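You operate a simulated robot arm through the tools that you are given. There is no shell and no other tool. Be economical: measure what you need, move in short steps, check, and stop when the job is done.

The job below is to be done with a simulated two-armed robot. You get a single attempt, and the scene is never put back.

Task
Open the narrow brown carton lid.

Only the result counts: the job must be done as asked and must still hold three seconds after the hand-in. Knocking over, shifting, dropping, spilling or breaking anything else fails it. Lids that push on must go on centred and level and be pressed home; caps that screw on are set level and turned clockwise until they are tight.

Robot
Two 7-joint arms with two-finger parallel grippers on one trunk, on a base that drives. Base frame: it is fixed to the floor where the robot stands at the start and does not move with it; the origin is under the middle of the robot, x ahead of it, y to its left, z up. Readings come in cm, degrees, newtons and seconds.
The left shoulder is at the start at [7, 13.4, 132.2], the right one opposite. With the tool pointing down near the work surface each hand reaches from about 18 to 64 cm from the robot's upright axis, wherever it stands, measured 20 degrees to its own side. Places, roughly: narrow brown carton lid [60, 0, 110]. Payload 1.57 kg a hand.
Tool frame (each hand has its own): the origin (TCP) lies between the finger pads and is the grasp point; the fingertips stand 3 cm ahead of it; z points along the fingers, y is the line along which they close. The gripper opens to 8 cm. The fingers are 1.7 cm wide and 1.2 cm thick; the gripper's body (4 by 8.2 cm) begins 8 cm behind the TCP.
Orientation is told as [roll, pitch, yaw] about the base's x, y, z axes, in that order, counted from this pose: with the fingers straight down and closing along the base's y, the tool's x points along the base's -x, its y along +y and its z along -z.

Tools
- The arms move only by the tool move_arm. It takes "left_motion", "right_motion" or both (then of equal length, played together; a hand with none holds still); each is a list of rows, each a list of 3 entries, a list of its own where there are three numbers: the turn, a rotation vector about the tool's x, y, z in degrees, then the shift along the tool's x, y, z in cm, then the finger opening in cm, from 0 to 8. In form: [[[ax, ay, az], [x, y, z], fingers], ...]. A call has 1 to 10 rows; each row is the pose to reach, as a shift and turn from the pose commanded when the call began, along the tool's axes at that moment. Rows are played at 5 a second. More than 5 cm and 8.6 degrees between two rows, or a gripper value outside its range, and nothing of the call is played. Where a pose cannot be reached the arm comes as near as it can. A force on the tool above 40 N (or 10 N above the force at the start of the call, whichever is more), or a blocked arm, ends the call early, and 0.2 s more pass. The fingers move at their own pace (about 15.3 cm/s each) and stop on an object; they squeeze with about 20 N. The grip force told is the motor's: it shows also when the fingers shut on nothing. Time passes only in rows, and 0.2 s behind the last, so rows that repeat a pose let the fingers close. The reply holds the time, the measured pose of the TCP, the force on the tool along the base axes, the opening and the grip force, in the units named above and with some noise, and new pictures: "views" is both (left out), scene, wrist or none (wrist: the cameras of the hands that moved).
- Cameras (640 x 400 px; columns grow to the right, rows downward): "scene" is now at [13.97, 1.22, 156.84]; the picture's right is [0.12, -0.99, 0.00], its down [-0.40, -0.05, -0.92] and it looks along [0.91, 0.11, -0.40] (base axes); focal length 226 px, centre (320, 200). "left" rides on the left gripper at [7.2, 0.7, -12.2] in its tool frame; the picture's right is [-0.09, 1.00, 0.00], its down [-0.84, -0.08, -0.54] and it looks along [-0.54, -0.05, 0.84] (tool axes); focal length 238 px, centre (320, 200). "right" rides on the right gripper at [7.2, -0.7, -12.2] in its tool frame; the picture's right is [0.09, 1.00, 0.00], its down [-0.84, 0.08, -0.54] and it looks along [-0.54, 0.05, 0.84] (tool axes); focal length 238 px, centre (320, 200). There is no depth. A picture from a camera that has moved, and an enlarged one, comes with that camera's place and axes in the base frame and with its lens.
- lift_body(by): slides the trunk up (or, below 0, down) by that many cm; the arms and the scene camera ride with it, the base frame stays. It gives what a move gives, with no picture.
- steer(legs): drives the robot by 1 to 6 legs, each [ahead, left, turn to the left] in cm, cm and degrees, along the robot's own axes; the way and the turn of a leg run together, so that a leg with both is an arc; at most 150 cm and 180 degrees a leg. The arms and the cameras ride along, it lands a little off, and it stops where it bumps. It gives what a move gives, and a new picture of the scene camera.
- turn_head(pan, tilt): turns the head with the scene camera to pan (to the left, within 86 degrees either way) and tilt (down, from -29 to 69), counted from straight ahead of the robot. It gives what a move gives, and a new picture of the scene camera.
- close_up(camera, box): a new picture of the part [left, top, right, bottom] of that camera's present view, enlarged. No time passes.
- hand_in(): hands the job in; it is judged then, once.

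Go step by step. Nothing tells you exact positions but the pictures and the camera data: compare them with the known pose of the tool, close in by small moves and look again before you grip or let go. The budget is 120 turns and 260 pictures, counting those below and the enlarged ones. Unless the task says otherwise, let go and move clear before handing in, and close with one line.

The tools are called after "Call:" as name(argument=value, ...) on one line, values as JSON. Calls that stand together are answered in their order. move_arm: Moves the arms, as the interface text tells. Its arguments: {"type":"object","properties":{"left_motion":{"type":"array","items":{"type":"array"}},"right_motion":{"type":"array","items":{"type":"array"}},"views":{"type":"string","enum":["both","scene","wrist","none"]}},"required":[]} The other tools are called the same way: lift_body (by) slides the trunk up or down; steer (legs) drives the base; turn_head (pan, tilt) turns the head that bears the scene camera; close_up (camera, box) takes an enlarged picture of a part of a camera's view; hand_in () hands the job in.

At the start:

```text
t: 0.0
left_tool_pos: [30.54, 12.31, 146.57]
left_orientation: [-0.1, 0.1, -0.1]
left_force: [0.1, -0.2, 0.7]
left_finger_gap: 7.98
left_grip_force: 0.1
right_tool_pos: [41.0, -18.59, 142.7]
right_orientation: [0.0, 0.1, 0.0]
right_force: [0.7, -0.4, 0.0]
right_finger_gap: 7.98
right_grip_force: 0.1
trunk travel left (down, up): [-89.5, 4.5]
robot x, y, heading: [-0.18, -0.21, -0.4]
head pan, tilt: [6.7, 23.5]
```

scene: 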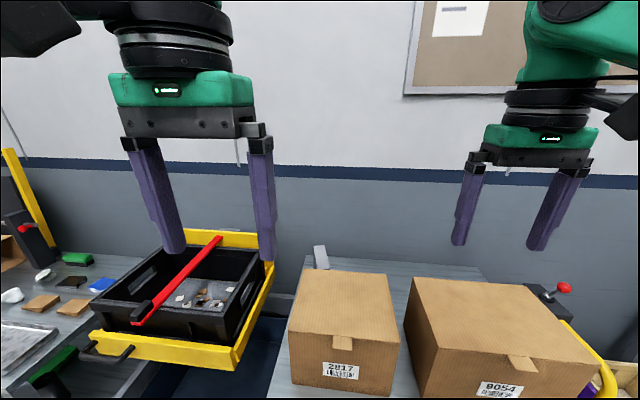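
right: 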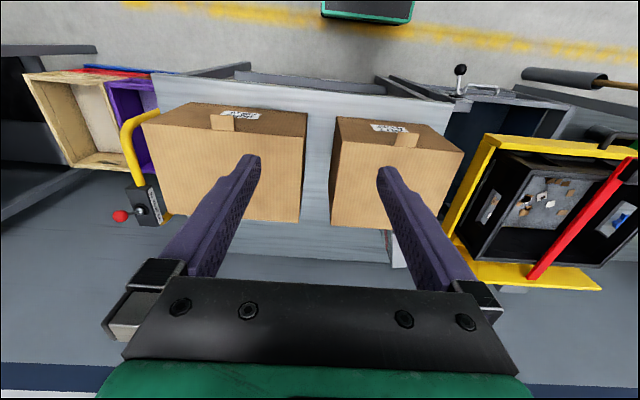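
left: 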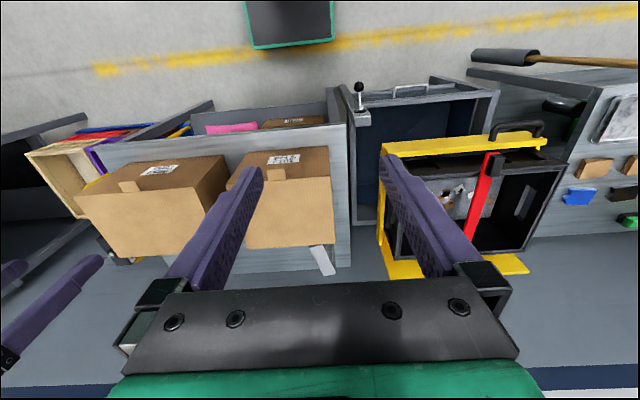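

I see two cartons; the narrow one (label 2817) stands about straight ahead, with a tab on the near edge of its lid. I'll take a closer look at it.

Call:
close_up(camera="scene", box=[260, 230, 440, 400])

Call:
turn_head(pan=0, tilt=45)

Call:
close_up(camera="left", box=[210, 130, 350, 280])

```text
2.35 times, centred on (350, 315) of scene
camera zoom: at [13.97, 1.22, 156.84], right [0.12, -0.99, 0.0], down [-0.4, -0.05, -0.92], along [0.91, 0.11, -0.4], focal length 531 px, centre (249, -71)
```

zoom: 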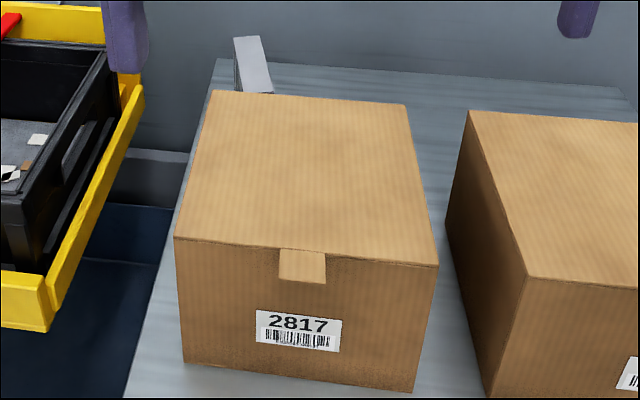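

```text
t: 0.8
left_tool_pos: [30.53, 12.19, 146.47]
left_orientation: [-0.1, 0.1, -0.1]
left_force: [0.2, 0.3, 0.4]
left_finger_gap: 8.0
left_grip_force: 0.1
right_tool_pos: [40.98, -18.44, 142.59]
right_orientation: [0.0, 0.0, -0.1]
right_force: [0.0, 0.6, 0.8]
right_finger_gap: 8.0
right_grip_force: 0.1
trunk travel left (down, up): [-89.5, 4.5]
robot x, y, heading: [-0.0, 0.2, 0.1]
head pan, tilt: [0.0, 45.0]
camera scene: at [12.91, 0.15, 153.54], right [0.0, -1.0, 0.0], down [-0.71, 0.0, -0.71], along [0.71, 0.0, -0.71], focal length 226 px, centre (320, 200)
```

scene: 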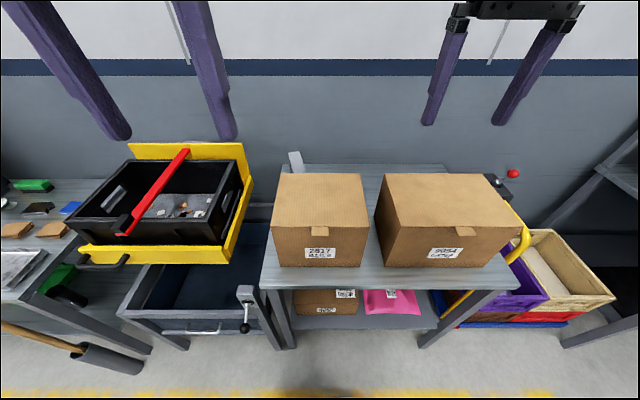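

```text
2.67 times, centred on (280, 205) of left
camera zoom: at [23.5, 12.99, 158.87], right [0.09, 1.0, 0.0], down [0.84, -0.08, 0.54], along [0.54, -0.05, -0.84], focal length 636 px, centre (427, 187)
```

zoom: 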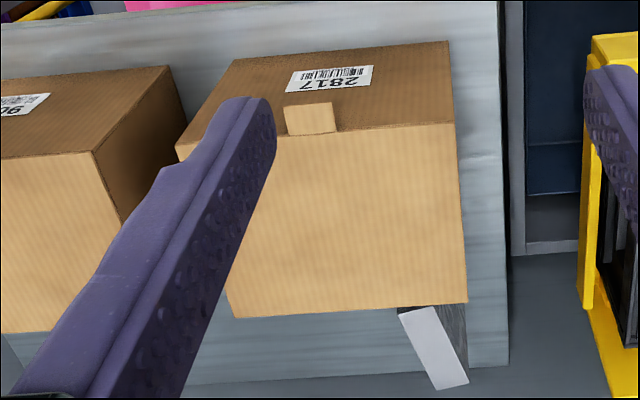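

The wrist and scene views together put the lid's front edge at x≈51, z≈105, about 25 cm wide, with the hinge likely at the back (x≈74). The tab hangs at y≈0. I'll bring the left hand closer to look at it.

Call:
move_arm(left_motion=[[[0, 0, 0], [-1.9, -1.7, 3.5], 8], [[0, 0, 0], [-3.8, -3.5, 7], 8], [[0, 0, 0], [-5.7, -5.2, 10.5], 8], [[0, 0, 0], [-7.6, -7, 14], 8], [[0, 0, 0], [-9.5, -8.7, 17.5], 8], [[0, 0, 0], [-11.5, -10.4, 21], 8], [[0, 0, 0], [-13.5, -12.2, 24.5], 8]])

```text
t: 2.5
left_tool_pos: [44.17, -0.32, 121.93]
left_orientation: [-0.1, 0.2, -0.1]
left_force: [-0.3, -0.1, -0.2]
left_finger_gap: 7.99
left_grip_force: 0.0
right_tool_pos: [41.15, -18.52, 142.61]
right_orientation: [0.1, 0.0, 0.0]
right_force: [0.3, -0.3, -0.9]
right_finger_gap: 8.0
right_grip_force: 0.1
trunk travel left (down, up): [-89.5, 4.5]
robot x, y, heading: [-0.25, -0.24, -0.0]
head pan, tilt: [0.0, 45.0]
camera scene: at [13.04, 0.02, 153.52], right [0.0, -1.0, 0.0], down [-0.71, 0.0, -0.71], along [0.71, 0.0, -0.71], focal length 226 px, centre (320, 200)
camera left: at [37.07, 0.51, 134.27], right [0.09, 1.0, 0.0], down [0.84, -0.08, 0.54], along [0.54, -0.05, -0.84], focal length 238 px, centre (320, 200)
```

scene: 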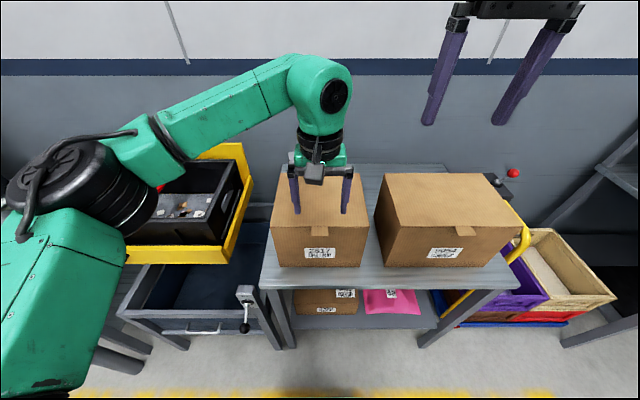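
left: 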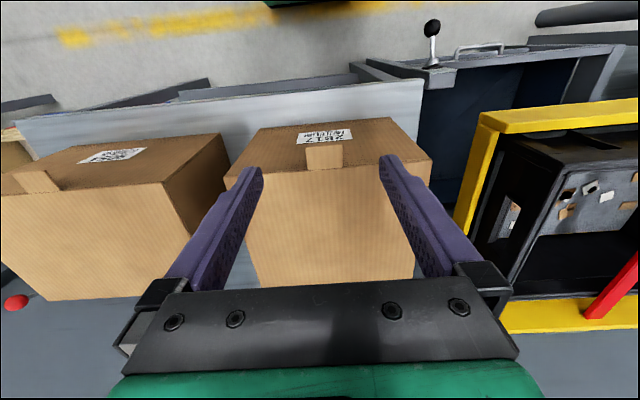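

I need a finer measure of the tab and the edge, so I'll enlarge both views.

Call:
close_up(camera="scene", box=[255, 160, 385, 275])

Call:
close_up(camera="left", box=[215, 100, 445, 245])

```text
3.48 times, centred on (320, 218) of scene
camera zoom: at [13.04, 0.02, 153.52], right [0.0, -1.0, 0.0], down [-0.71, 0.0, -0.71], along [0.71, 0.0, -0.71], focal length 785 px, centre (320, 139)
```

zoom: 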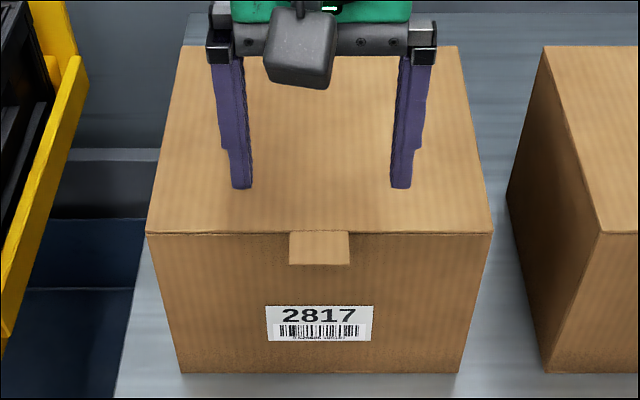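

```text
2.76 times, centred on (330, 172) of left
camera zoom: at [37.07, 0.51, 134.27], right [0.09, 1.0, 0.0], down [0.84, -0.08, 0.54], along [0.54, -0.05, -0.84], focal length 658 px, centre (292, 276)
```

zoom: 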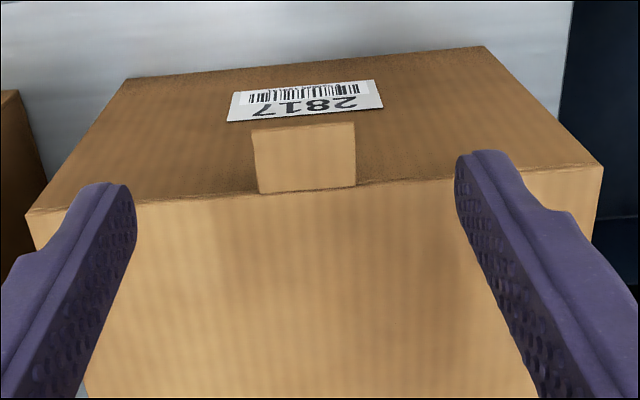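

The tab juts out about 2 cm from the front edge (x≈49, z≈108, y≈0) and droops to z≈106. I'll close the left fingers and turn the hand to point forward, so the tips can go under the tab.

Call:
move_arm(left_motion=[[[0, -8.5, 0], [1, 0, 0], 4], [[0, -17, 0], [2, 0, 0], 0], [[0, -25.5, 0], [3.5, 0, 0], 0], [[0, -34, 0], [5, 0, 0], 0], [[0, -42.5, 0], [6, 0, 1], 0], [[0, -51, 0], [7, 0, 2], 0], [[0, -59.5, 0], [8, 0, 3], 0], [[0, -68, 0], [9, 0, 4], 0], [[0, -76.5, 0], [10, 0, 5], 0], [[0, -85, 0], [10, 0, 6], 0]])

```text
t: 4.7
left_tool_pos: [36.51, -0.94, 117.94]
left_orientation: [-68.0, -85.0, 71.9]
left_force: [0.7, 0.3, -0.1]
left_finger_gap: 0.0
left_grip_force: 20.3
left hand out of reach, approached as far as the arm can: row 10
right_tool_pos: [40.72, -18.87, 142.56]
right_orientation: [0.2, -0.1, 0.0]
right_force: [0.2, -0.7, 0.7]
right_finger_gap: 8.0
right_grip_force: 0.0
trunk travel left (down, up): [-89.5, 4.5]
robot x, y, heading: [-0.09, 0.01, -0.4]
head pan, tilt: [0.0, 45.0]
camera scene: at [12.74, -0.26, 153.55], right [0.0, -1.0, 0.0], down [-0.71, 0.0, -0.71], along [0.71, 0.0, -0.71], focal length 226 px, centre (320, 200)
camera left: at [24.32, -1.71, 111.22], right [-0.07, 1.0, 0.01], down [-0.51, -0.04, 0.86], along [0.86, 0.05, 0.51], focal length 238 px, centre (320, 200)
```

scene: 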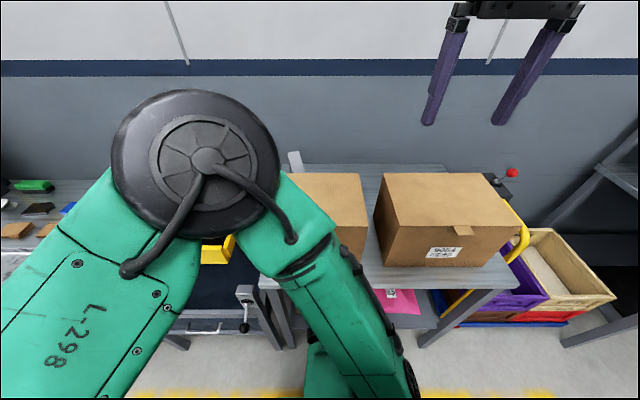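
left: 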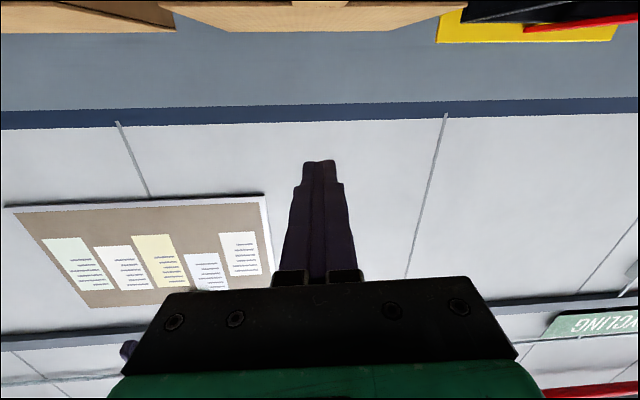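

The arm is folded too tightly this close in. I'll back the base up by 15 cm for room, then lower the hand to tab height.

Call:
steer(legs=[[-15, 0, 0]])

```text
t: 6.0
left_tool_pos: [22.11, -0.55, 117.74]
left_orientation: [-65.5, -84.9, 69.6]
left_force: [-0.2, -0.2, -0.4]
left_finger_gap: 0.0
left_grip_force: 20.1
right_tool_pos: [26.28, -18.37, 142.57]
right_orientation: [0.0, 0.2, 0.1]
right_force: [0.1, -0.6, -0.1]
right_finger_gap: 8.01
right_grip_force: 0.2
trunk travel left (down, up): [-89.5, 4.5]
robot x, y, heading: [-15.09, 0.29, -0.0]
head pan, tilt: [0.0, 45.0]
camera scene: at [-1.72, 0.12, 153.49], right [0.0, -1.0, 0.0], down [-0.71, 0.0, -0.71], along [0.71, 0.0, -0.71], focal length 226 px, centre (320, 200)
```

scene: 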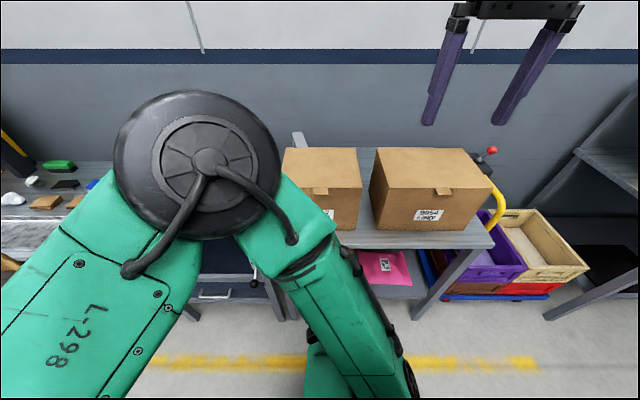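

Now I'll move forward and down to just in front of the tab.

Call:
move_arm(left_motion=[[[0, -1, 0], [2, 0, 3.5], 0], [[0, -2, 0], [4.5, 0, 7], 0], [[0, -3, 0], [7, 0, 10.5], 0], [[0, -4, 0], [9.5, 0, 14], 0], [[0, -5, 0], [12, 0, 17], 0], [[0, -5, 0], [12, 0, 17], 0]])

```text
t: 7.4
left_tool_pos: [38.31, -0.36, 105.23]
left_orientation: [-124.2, -84.4, 128.3]
left_force: [0.0, -0.9, 0.3]
left_finger_gap: 0.0
left_grip_force: 19.8
right_tool_pos: [25.95, -18.47, 142.7]
right_orientation: [0.0, 0.0, 0.1]
right_force: [-0.9, 0.6, 0.2]
right_finger_gap: 8.01
right_grip_force: 0.1
trunk travel left (down, up): [-89.5, 4.5]
robot x, y, heading: [-14.91, -0.07, 0.1]
head pan, tilt: [0.0, 45.0]
camera scene: at [-2.18, 0.16, 153.54], right [0.0, -1.0, 0.0], down [-0.71, 0.0, -0.71], along [0.71, 0.0, -0.71], focal length 226 px, centre (320, 200)
camera left: at [26.69, -1.19, 97.55], right [-0.08, 1.0, 0.01], down [-0.58, -0.05, 0.81], along [0.81, 0.05, 0.59], focal length 238 px, centre (320, 200)
```

scene: 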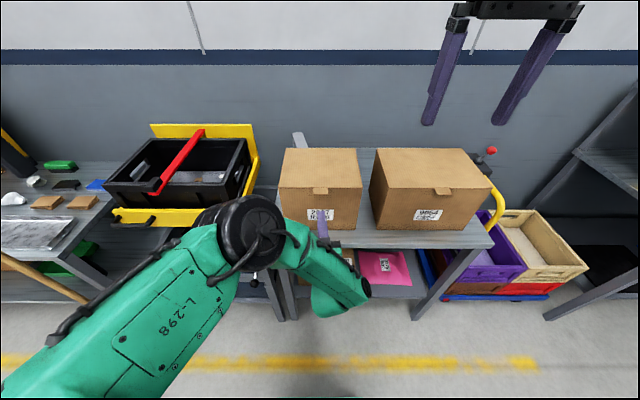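
left: 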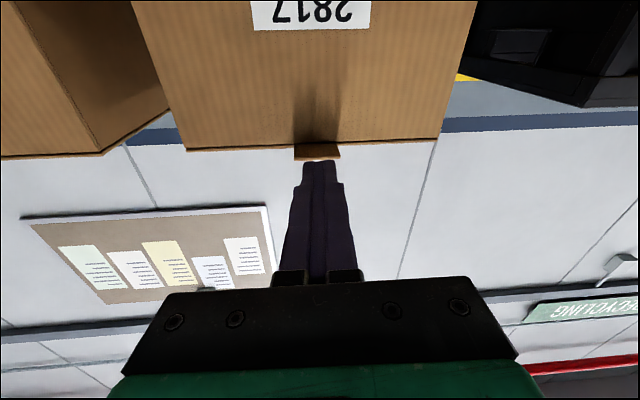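

Call:
close_up(camera="left", box=[260, 80, 380, 180])

Call:
close_up(camera="scene", box=[270, 140, 370, 260])

```text
4.00 times, centred on (320, 130) of left
camera zoom: at [26.69, -1.19, 97.55], right [-0.08, 1.0, 0.01], down [-0.58, -0.05, 0.81], along [0.81, 0.05, 0.59], focal length 953 px, centre (320, 480)
```

zoom: 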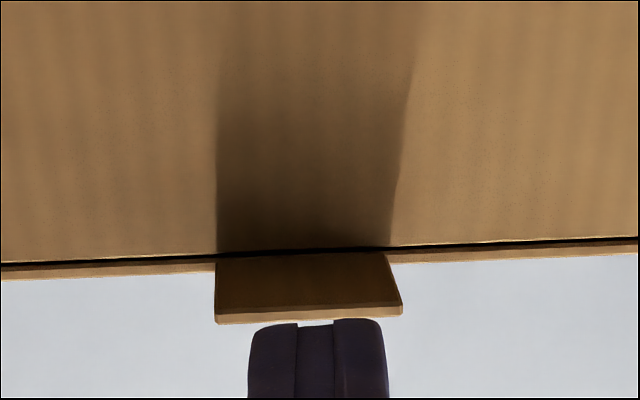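

```text
3.33 times, centred on (320, 200) of scene
camera zoom: at [-2.18, 0.16, 153.54], right [0.0, -1.0, 0.0], down [-0.71, 0.0, -0.71], along [0.71, 0.0, -0.71], focal length 752 px, centre (320, 200)
```

zoom: 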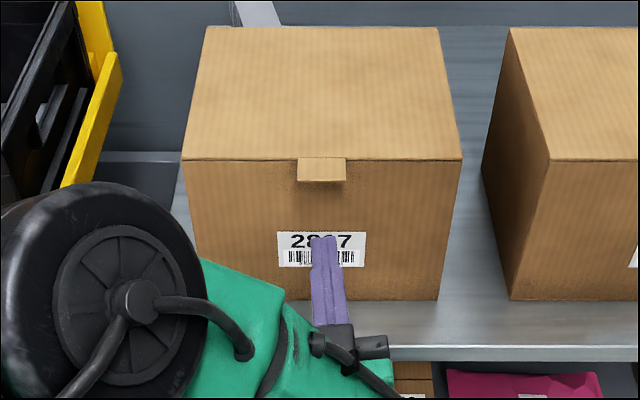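

The tab is a flat plate continuing the lid, at x≈46–49 with its underside at z≈107, and the hinge is near x≈71. I'll slide the closed fingertips under it.

Call:
move_arm(left_motion=[[[0, 0, 0], [0.8, 0, 0], 0], [[0, 0, 0], [0.8, 0, 3], 0], [[0, 0, 0], [0.8, 0, 6], 0], [[0, 0, 0], [0.8, 0, 6.3], 0]])

```text
t: 8.4
left_tool_pos: [44.4, -0.55, 105.45]
left_orientation: [-121.2, -84.6, 125.7]
left_force: [1.0, 1.0, 0.6]
left_finger_gap: 0.0
left_grip_force: 19.9
left hand out of reach, approached as far as the arm can: row 3, 4
right_tool_pos: [25.99, -18.4, 142.53]
right_orientation: [-0.1, 0.0, 0.1]
right_force: [0.9, 1.0, -0.6]
right_finger_gap: 7.98
right_grip_force: 0.0
trunk travel left (down, up): [-89.5, 4.5]
robot x, y, heading: [-15.08, 0.06, 0.2]
head pan, tilt: [0.0, 45.0]
camera scene: at [-2.14, 0.14, 153.53], right [0.0, -1.0, 0.0], down [-0.71, 0.0, -0.71], along [0.71, 0.0, -0.71], focal length 226 px, centre (320, 200)
camera left: at [32.71, -1.27, 97.85], right [-0.08, 1.0, 0.01], down [-0.58, -0.06, 0.81], along [0.81, 0.06, 0.58], focal length 238 px, centre (320, 200)
```

scene: 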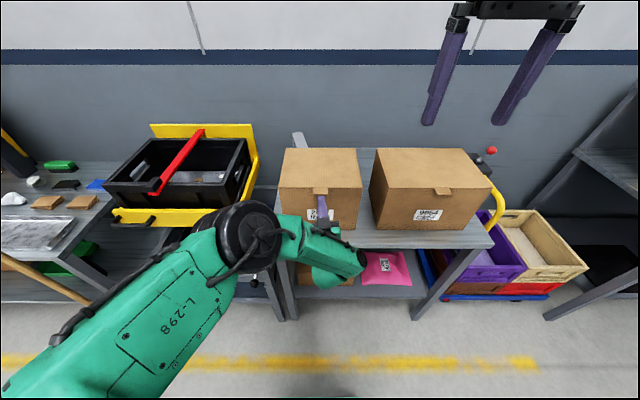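
left: 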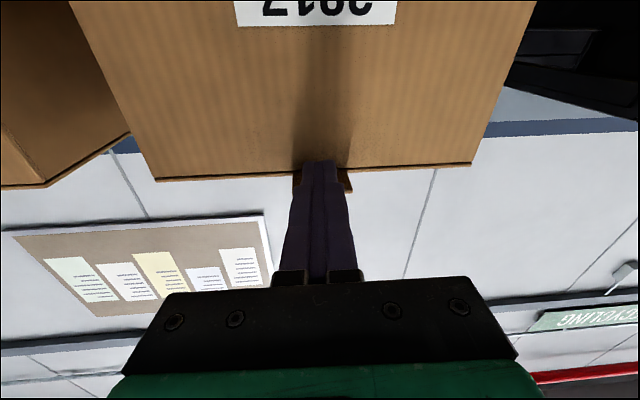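

The tips are under the tab. I'll lift a little and look for the lid rising.

Call:
move_arm(left_motion=[[[0, 0, 0], [-1.2, 0, 0], 0], [[0, 0, 0], [-2.4, 0, 0], 0], [[0, 0, 0], [-3.6, 0, 0.2], 0], [[0, 0, 0], [-5, 0, 0.5], 0]])

```text
t: 9.4
left_tool_pos: [44.5, 0.1, 110.56]
left_orientation: [-123.6, -84.5, 127.9]
left_force: [0.3, 0.5, -0.1]
left_finger_gap: 0.0
left_grip_force: 19.7
right_tool_pos: [25.97, -18.44, 142.61]
right_orientation: [0.0, 0.0, 0.0]
right_force: [-0.6, -0.8, 0.0]
right_finger_gap: 8.02
right_grip_force: 0.0
trunk travel left (down, up): [-89.5, 4.5]
robot x, y, heading: [-14.86, -0.1, -0.1]
head pan, tilt: [0.0, 45.0]
camera scene: at [-2.13, 0.16, 153.53], right [0.0, -1.0, 0.0], down [-0.71, 0.0, -0.71], along [0.71, 0.0, -0.71], focal length 226 px, centre (320, 200)
camera left: at [32.88, -0.76, 102.77], right [-0.08, 1.0, 0.01], down [-0.58, -0.06, 0.81], along [0.81, 0.06, 0.59], focal length 238 px, centre (320, 200)
```

scene: 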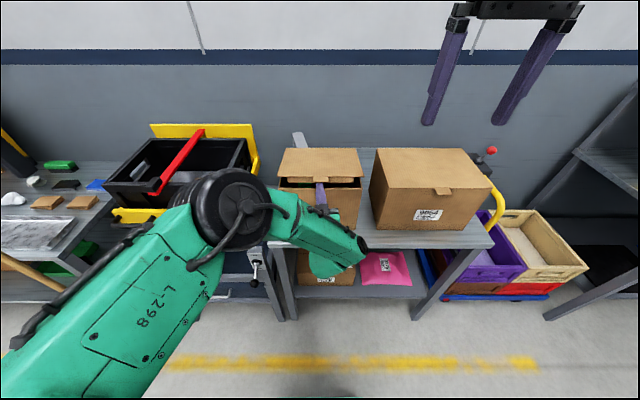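
left: 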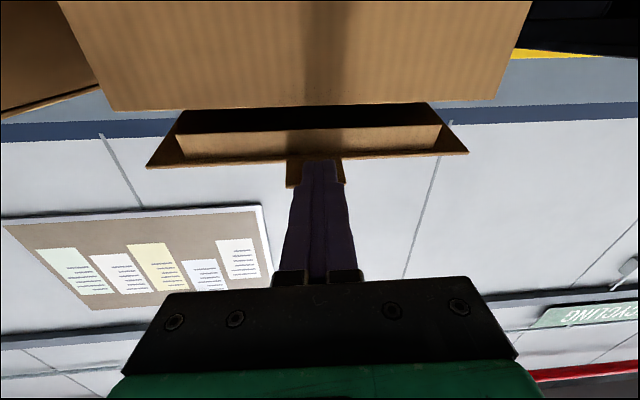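

The lid is rising with an inner skirt showing, and it stays hinged at the back. I'll follow the arc up to about 55°.

Call:
move_arm(left_motion=[[[0, 0, 0], [-1.8, 0, 0.6], 0], [[0, 0, 0], [-3.6, 0, 1.4], 0], [[0, 0, 0], [-5.2, -0.1, 2.2], 0], [[0, 0, 0], [-6.9, -0.2, 3.1], 0], [[0, 0, 0], [-8.4, -0.3, 4.2], 0], [[0, 0, 0], [-9.9, -0.4, 5.4], 0], [[0, 0, 0], [-11.2, -0.5, 6.7], 0], [[0, 0, 0], [-12.5, -0.6, 8.0], 0], [[0, 0, 0], [-13.6, -0.7, 9.6], 0], [[0, 0, 0], [-14.7, -0.8, 11.2], 0]])

```text
t: 11.6
left_tool_pos: [54.97, 1.24, 125.85]
left_orientation: [-123.5, -84.5, 127.8]
left_force: [0.3, 0.3, -0.4]
left_finger_gap: 0.0
left_grip_force: 20.0
right_tool_pos: [26.04, -18.51, 142.62]
right_orientation: [0.0, 0.1, 0.1]
right_force: [-0.4, -0.2, 0.4]
right_finger_gap: 8.01
right_grip_force: 0.0
trunk travel left (down, up): [-89.5, 4.5]
robot x, y, heading: [-14.64, -0.23, 0.2]
head pan, tilt: [0.0, 45.0]
camera scene: at [-2.07, 0.17, 153.53], right [0.0, -1.0, 0.0], down [-0.71, 0.0, -0.71], along [0.71, 0.0, -0.71], focal length 226 px, centre (320, 200)
camera left: at [43.3, 0.46, 118.09], right [-0.08, 1.0, 0.01], down [-0.58, -0.05, 0.81], along [0.81, 0.05, 0.59], focal length 238 px, centre (320, 200)
```

scene: 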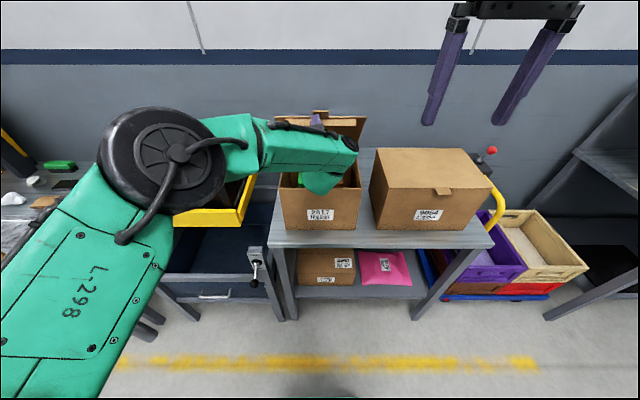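
left: 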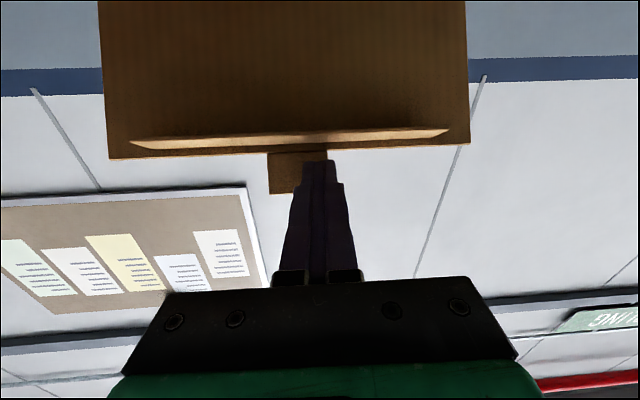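

The lid is at about 56°, and the fingers sit in the corner between tab and skirt. I'll push on along the arc past upright.

Call:
move_arm(left_motion=[[[0, 0, 0], [-0.9, -0.3, 1.7], 0], [[0, 0, 0], [-1.7, -0.6, 3.4], 0], [[0, 0, 0], [-2.3, -0.8, 5.2], 0], [[0, 0, 0], [-2.8, -1.1, 7], 0], [[0, 0, 0], [-3.1, -1.4, 8.8], 0], [[0, 0, 0], [-3.3, -1.7, 10.7], 0], [[0, 0, 0], [-3.3, -1.9, 12.6], 0], [[0, 0, 0], [-3.3, -2.2, 14.4], 0], [[0, 0, 0], [-3.0, -2.4, 16.3], 0], [[0, 0, 0], [-2.7, -2.6, 18.2], 0]])

```text
t: 13.8
left_tool_pos: [62.6, 1.37, 128.99]
left_orientation: [-123.8, -84.6, 128.1]
left_force: [0.6, -0.1, 0.8]
left_finger_gap: 0.0
left_grip_force: 19.9
left hand out of reach, approached as far as the arm can: row 5, 6, 7, 8, 9, 10
right_tool_pos: [26.04, -18.34, 142.6]
right_orientation: [0.0, 0.0, 0.1]
right_force: [0.0, -0.9, 0.0]
right_finger_gap: 8.0
right_grip_force: 0.1
trunk travel left (down, up): [-89.5, 4.5]
robot x, y, heading: [-15.01, 0.03, 0.1]
head pan, tilt: [0.0, 45.0]
camera scene: at [-2.12, 0.16, 153.53], right [0.0, -1.0, 0.0], down [-0.71, 0.0, -0.71], along [0.71, 0.0, -0.71], focal length 226 px, centre (320, 200)
camera left: at [51.04, 0.62, 121.23], right [-0.08, 1.0, 0.01], down [-0.58, -0.05, 0.81], along [0.81, 0.06, 0.59], focal length 238 px, centre (320, 200)
```

scene: 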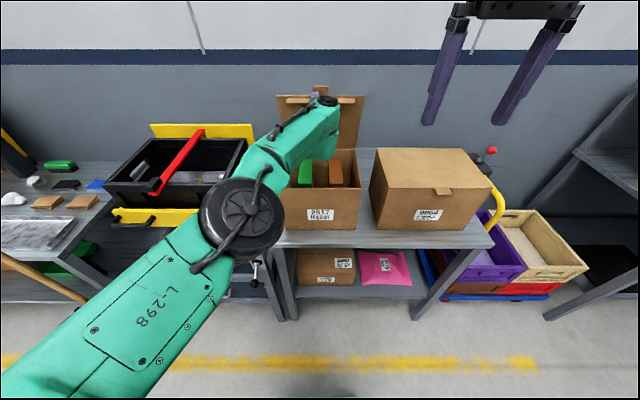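
left: 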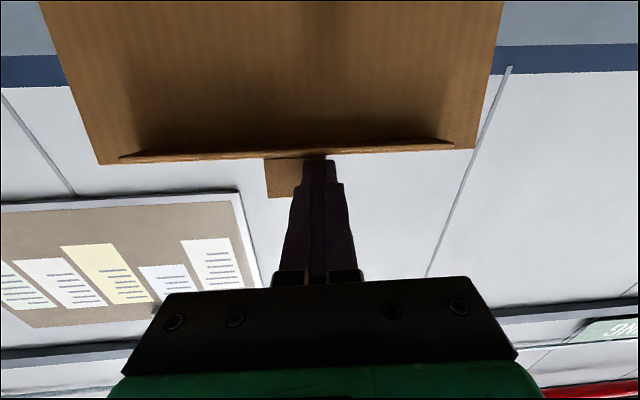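

The arm is at its reach with the lid at about 76°. I'll drive forward slowly to carry the lid past upright.

Call:
steer(legs=[[6, 0, 0], [6, 0, 0]])

Call:
close_up(camera="left", box=[0, 0, 640, 400])

```text
t: 15.4
left_tool_pos: [73.33, 1.61, 129.22]
left_orientation: [-123.5, -84.2, 127.5]
left_force: [-1.0, -0.1, -0.3]
left_finger_gap: 0.0
left_grip_force: 19.9
right_tool_pos: [36.48, -18.08, 143.02]
right_orientation: [0.0, -0.7, 0.3]
right_force: [-1.7, 0.1, 0.6]
right_finger_gap: 7.98
right_grip_force: 0.1
trunk travel left (down, up): [-89.5, 4.5]
robot x, y, heading: [-3.14, 0.3, 0.4]
head pan, tilt: [0.0, 45.0]
camera scene: at [8.27, 0.51, 153.61], right [0.0, -1.0, 0.0], down [-0.7, 0.0, -0.71], along [0.71, 0.0, -0.7], focal length 226 px, centre (320, 200)
```

scene: 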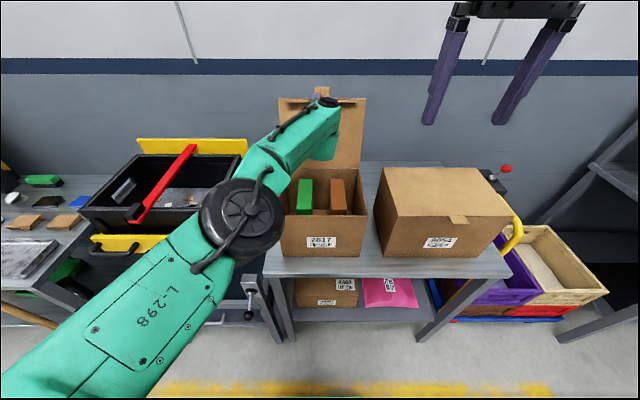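

```text
1.00 times, centred on (320, 200) of left
camera zoom: at [61.63, 0.76, 121.53], right [-0.07, 1.0, 0.01], down [-0.59, -0.05, 0.81], along [0.81, 0.06, 0.59], focal length 238 px, centre (320, 200)
```

zoom: 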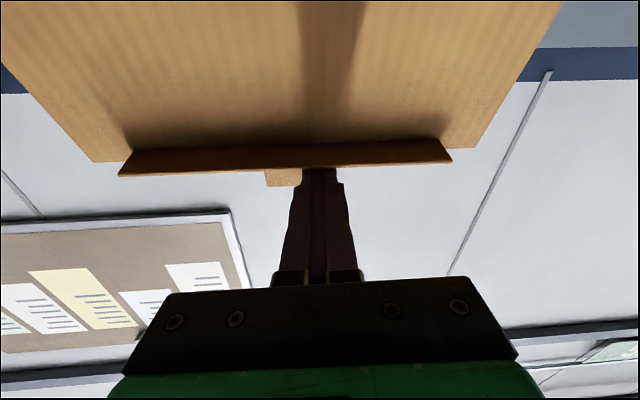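

The lid is at about 102°. I'll push a little further.

Call:
steer(legs=[[4, 0, 0]])

```text
t: 16.2
left_tool_pos: [77.68, 1.24, 129.24]
left_orientation: [-122.4, -84.4, 126.5]
left_force: [0.0, 0.3, -0.1]
left_finger_gap: 0.03
left_grip_force: 19.7
right_tool_pos: [40.96, -18.21, 142.91]
right_orientation: [0.0, -0.3, 0.3]
right_force: [-0.6, -0.5, -1.0]
right_finger_gap: 7.97
right_grip_force: 0.0
trunk travel left (down, up): [-89.5, 4.5]
robot x, y, heading: [0.93, 0.45, 0.4]
head pan, tilt: [0.0, 45.0]
camera scene: at [12.8, 0.23, 153.61], right [0.0, -1.0, 0.0], down [-0.7, 0.0, -0.71], along [0.71, 0.0, -0.7], focal length 226 px, centre (320, 200)
```

scene: 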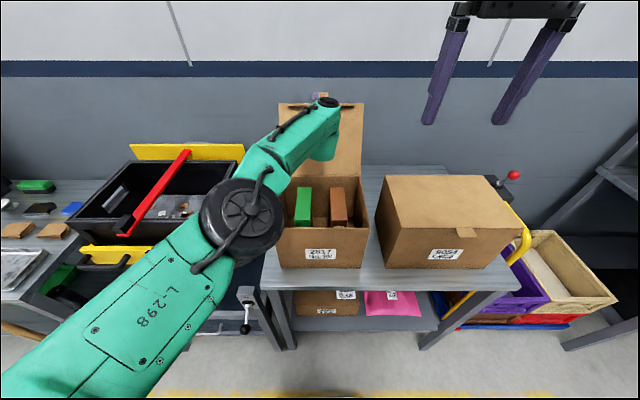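

The lid is now at about 113°. I'll raise the hand by 2 cm to clear the skirt and back straight out.

Call:
lift_body(by=2)

Call:
steer(legs=[[-6, 0, 0]])

Call:
close_up(camera="left", box=[0, 0, 640, 400])

```text
t: 16.9
left_tool_pos: [77.99, 1.4, 130.89]
left_orientation: [-120.8, -84.5, 124.8]
left_force: [-0.6, -0.3, -0.1]
left_finger_gap: 0.0
left_grip_force: 19.9
right_tool_pos: [41.42, -18.16, 144.75]
right_orientation: [0.0, -0.3, 0.2]
right_force: [-0.4, 0.1, -0.2]
right_finger_gap: 8.03
right_grip_force: 0.0
trunk travel left (down, up): [-91.5, 2.5]
robot x, y, heading: [1.04, 0.3, 0.6]
head pan, tilt: [0.0, 45.0]
```

```text
t: 17.9
left_tool_pos: [73.56, 1.35, 129.79]
left_orientation: [-113.9, -84.9, 118.0]
left_force: [-0.2, 0.3, -0.1]
left_finger_gap: 0.0
left_grip_force: 20.4
right_tool_pos: [37.09, -18.31, 144.19]
right_orientation: [0.1, 0.6, 0.2]
right_force: [0.5, 0.5, -0.6]
right_finger_gap: 7.99
right_grip_force: 0.2
trunk travel left (down, up): [-91.5, 2.5]
robot x, y, heading: [-5.22, 0.36, 0.4]
head pan, tilt: [0.0, 45.0]
camera scene: at [9.14, 0.2, 155.38], right [0.0, -1.0, 0.0], down [-0.71, 0.0, -0.7], along [0.7, 0.0, -0.71], focal length 226 px, centre (320, 200)
```

scene: 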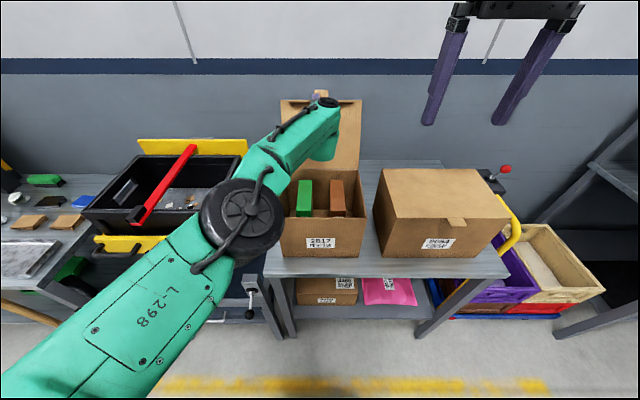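

```text
1.00 times, centred on (320, 200) of left
camera zoom: at [61.84, 0.58, 122.21], right [-0.07, 1.0, 0.01], down [-0.57, -0.05, 0.82], along [0.82, 0.05, 0.57], focal length 238 px, centre (320, 200)
```

zoom: 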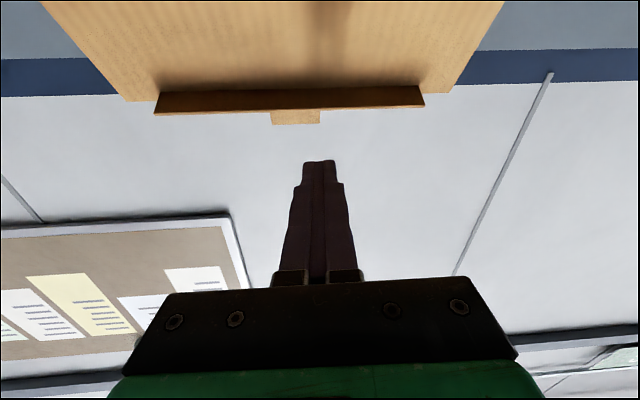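

The fingers are free and the lid holds by itself. I'll back away fully and check.

Call:
steer(legs=[[-30, 0, 0]])

Call:
close_up(camera="scene", box=[240, 60, 400, 200])

Call:
close_up(camera="left", box=[0, 0, 640, 400])

```text
t: 19.9
left_tool_pos: [42.88, 1.38, 130.22]
left_orientation: [-117.8, -84.8, 121.9]
left_force: [0.4, 0.8, 0.1]
left_finger_gap: 0.03
left_grip_force: 19.5
right_tool_pos: [6.31, -18.4, 144.56]
right_orientation: [0.0, 0.2, 0.2]
right_force: [0.6, 0.5, 0.8]
right_finger_gap: 8.0
right_grip_force: 0.0
trunk travel left (down, up): [-91.5, 2.5]
robot x, y, heading: [-35.0, -0.31, 0.2]
head pan, tilt: [0.0, 45.0]
camera scene: at [-21.78, 0.09, 155.49], right [0.0, -1.0, 0.0], down [-0.71, 0.0, -0.7], along [0.7, 0.0, -0.71], focal length 226 px, centre (320, 200)
```

scene: 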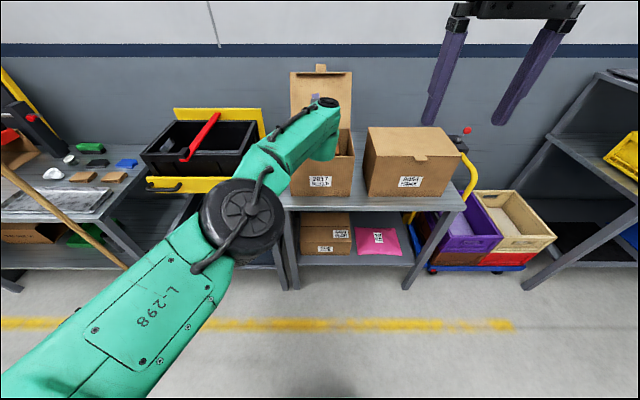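

```text
2.86 times, centred on (320, 130) of scene
camera zoom: at [-21.78, 0.09, 155.49], right [0.0, -1.0, 0.0], down [-0.71, 0.0, -0.7], along [0.7, 0.0, -0.71], focal length 645 px, centre (320, 400)
```

zoom: 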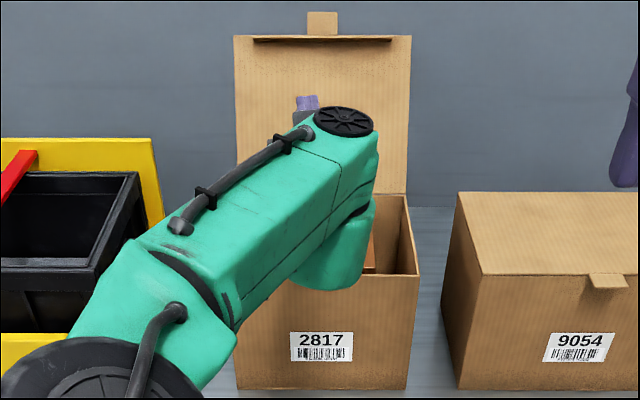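

```text
1.00 times, centred on (320, 200) of left
camera zoom: at [31.16, 0.43, 122.7], right [-0.07, 1.0, 0.01], down [-0.58, -0.05, 0.82], along [0.81, 0.05, 0.58], focal length 238 px, centre (320, 200)
```

zoom: 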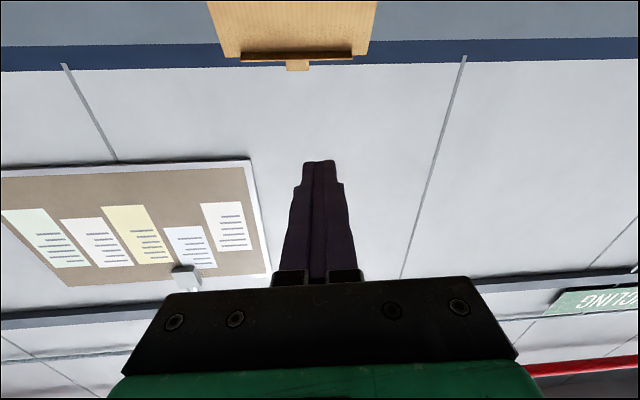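

The lid stands open past upright and stays there, the carton and its neighbours look undisturbed, and the hand is clear. I'm handing in.

Call:
hand_in()

```text
The job is handed in.
```

The narrow brown carton's lid is open to about 113°, past upright, and was holding on its own when I handed in, with nothing else visibly disturbed.
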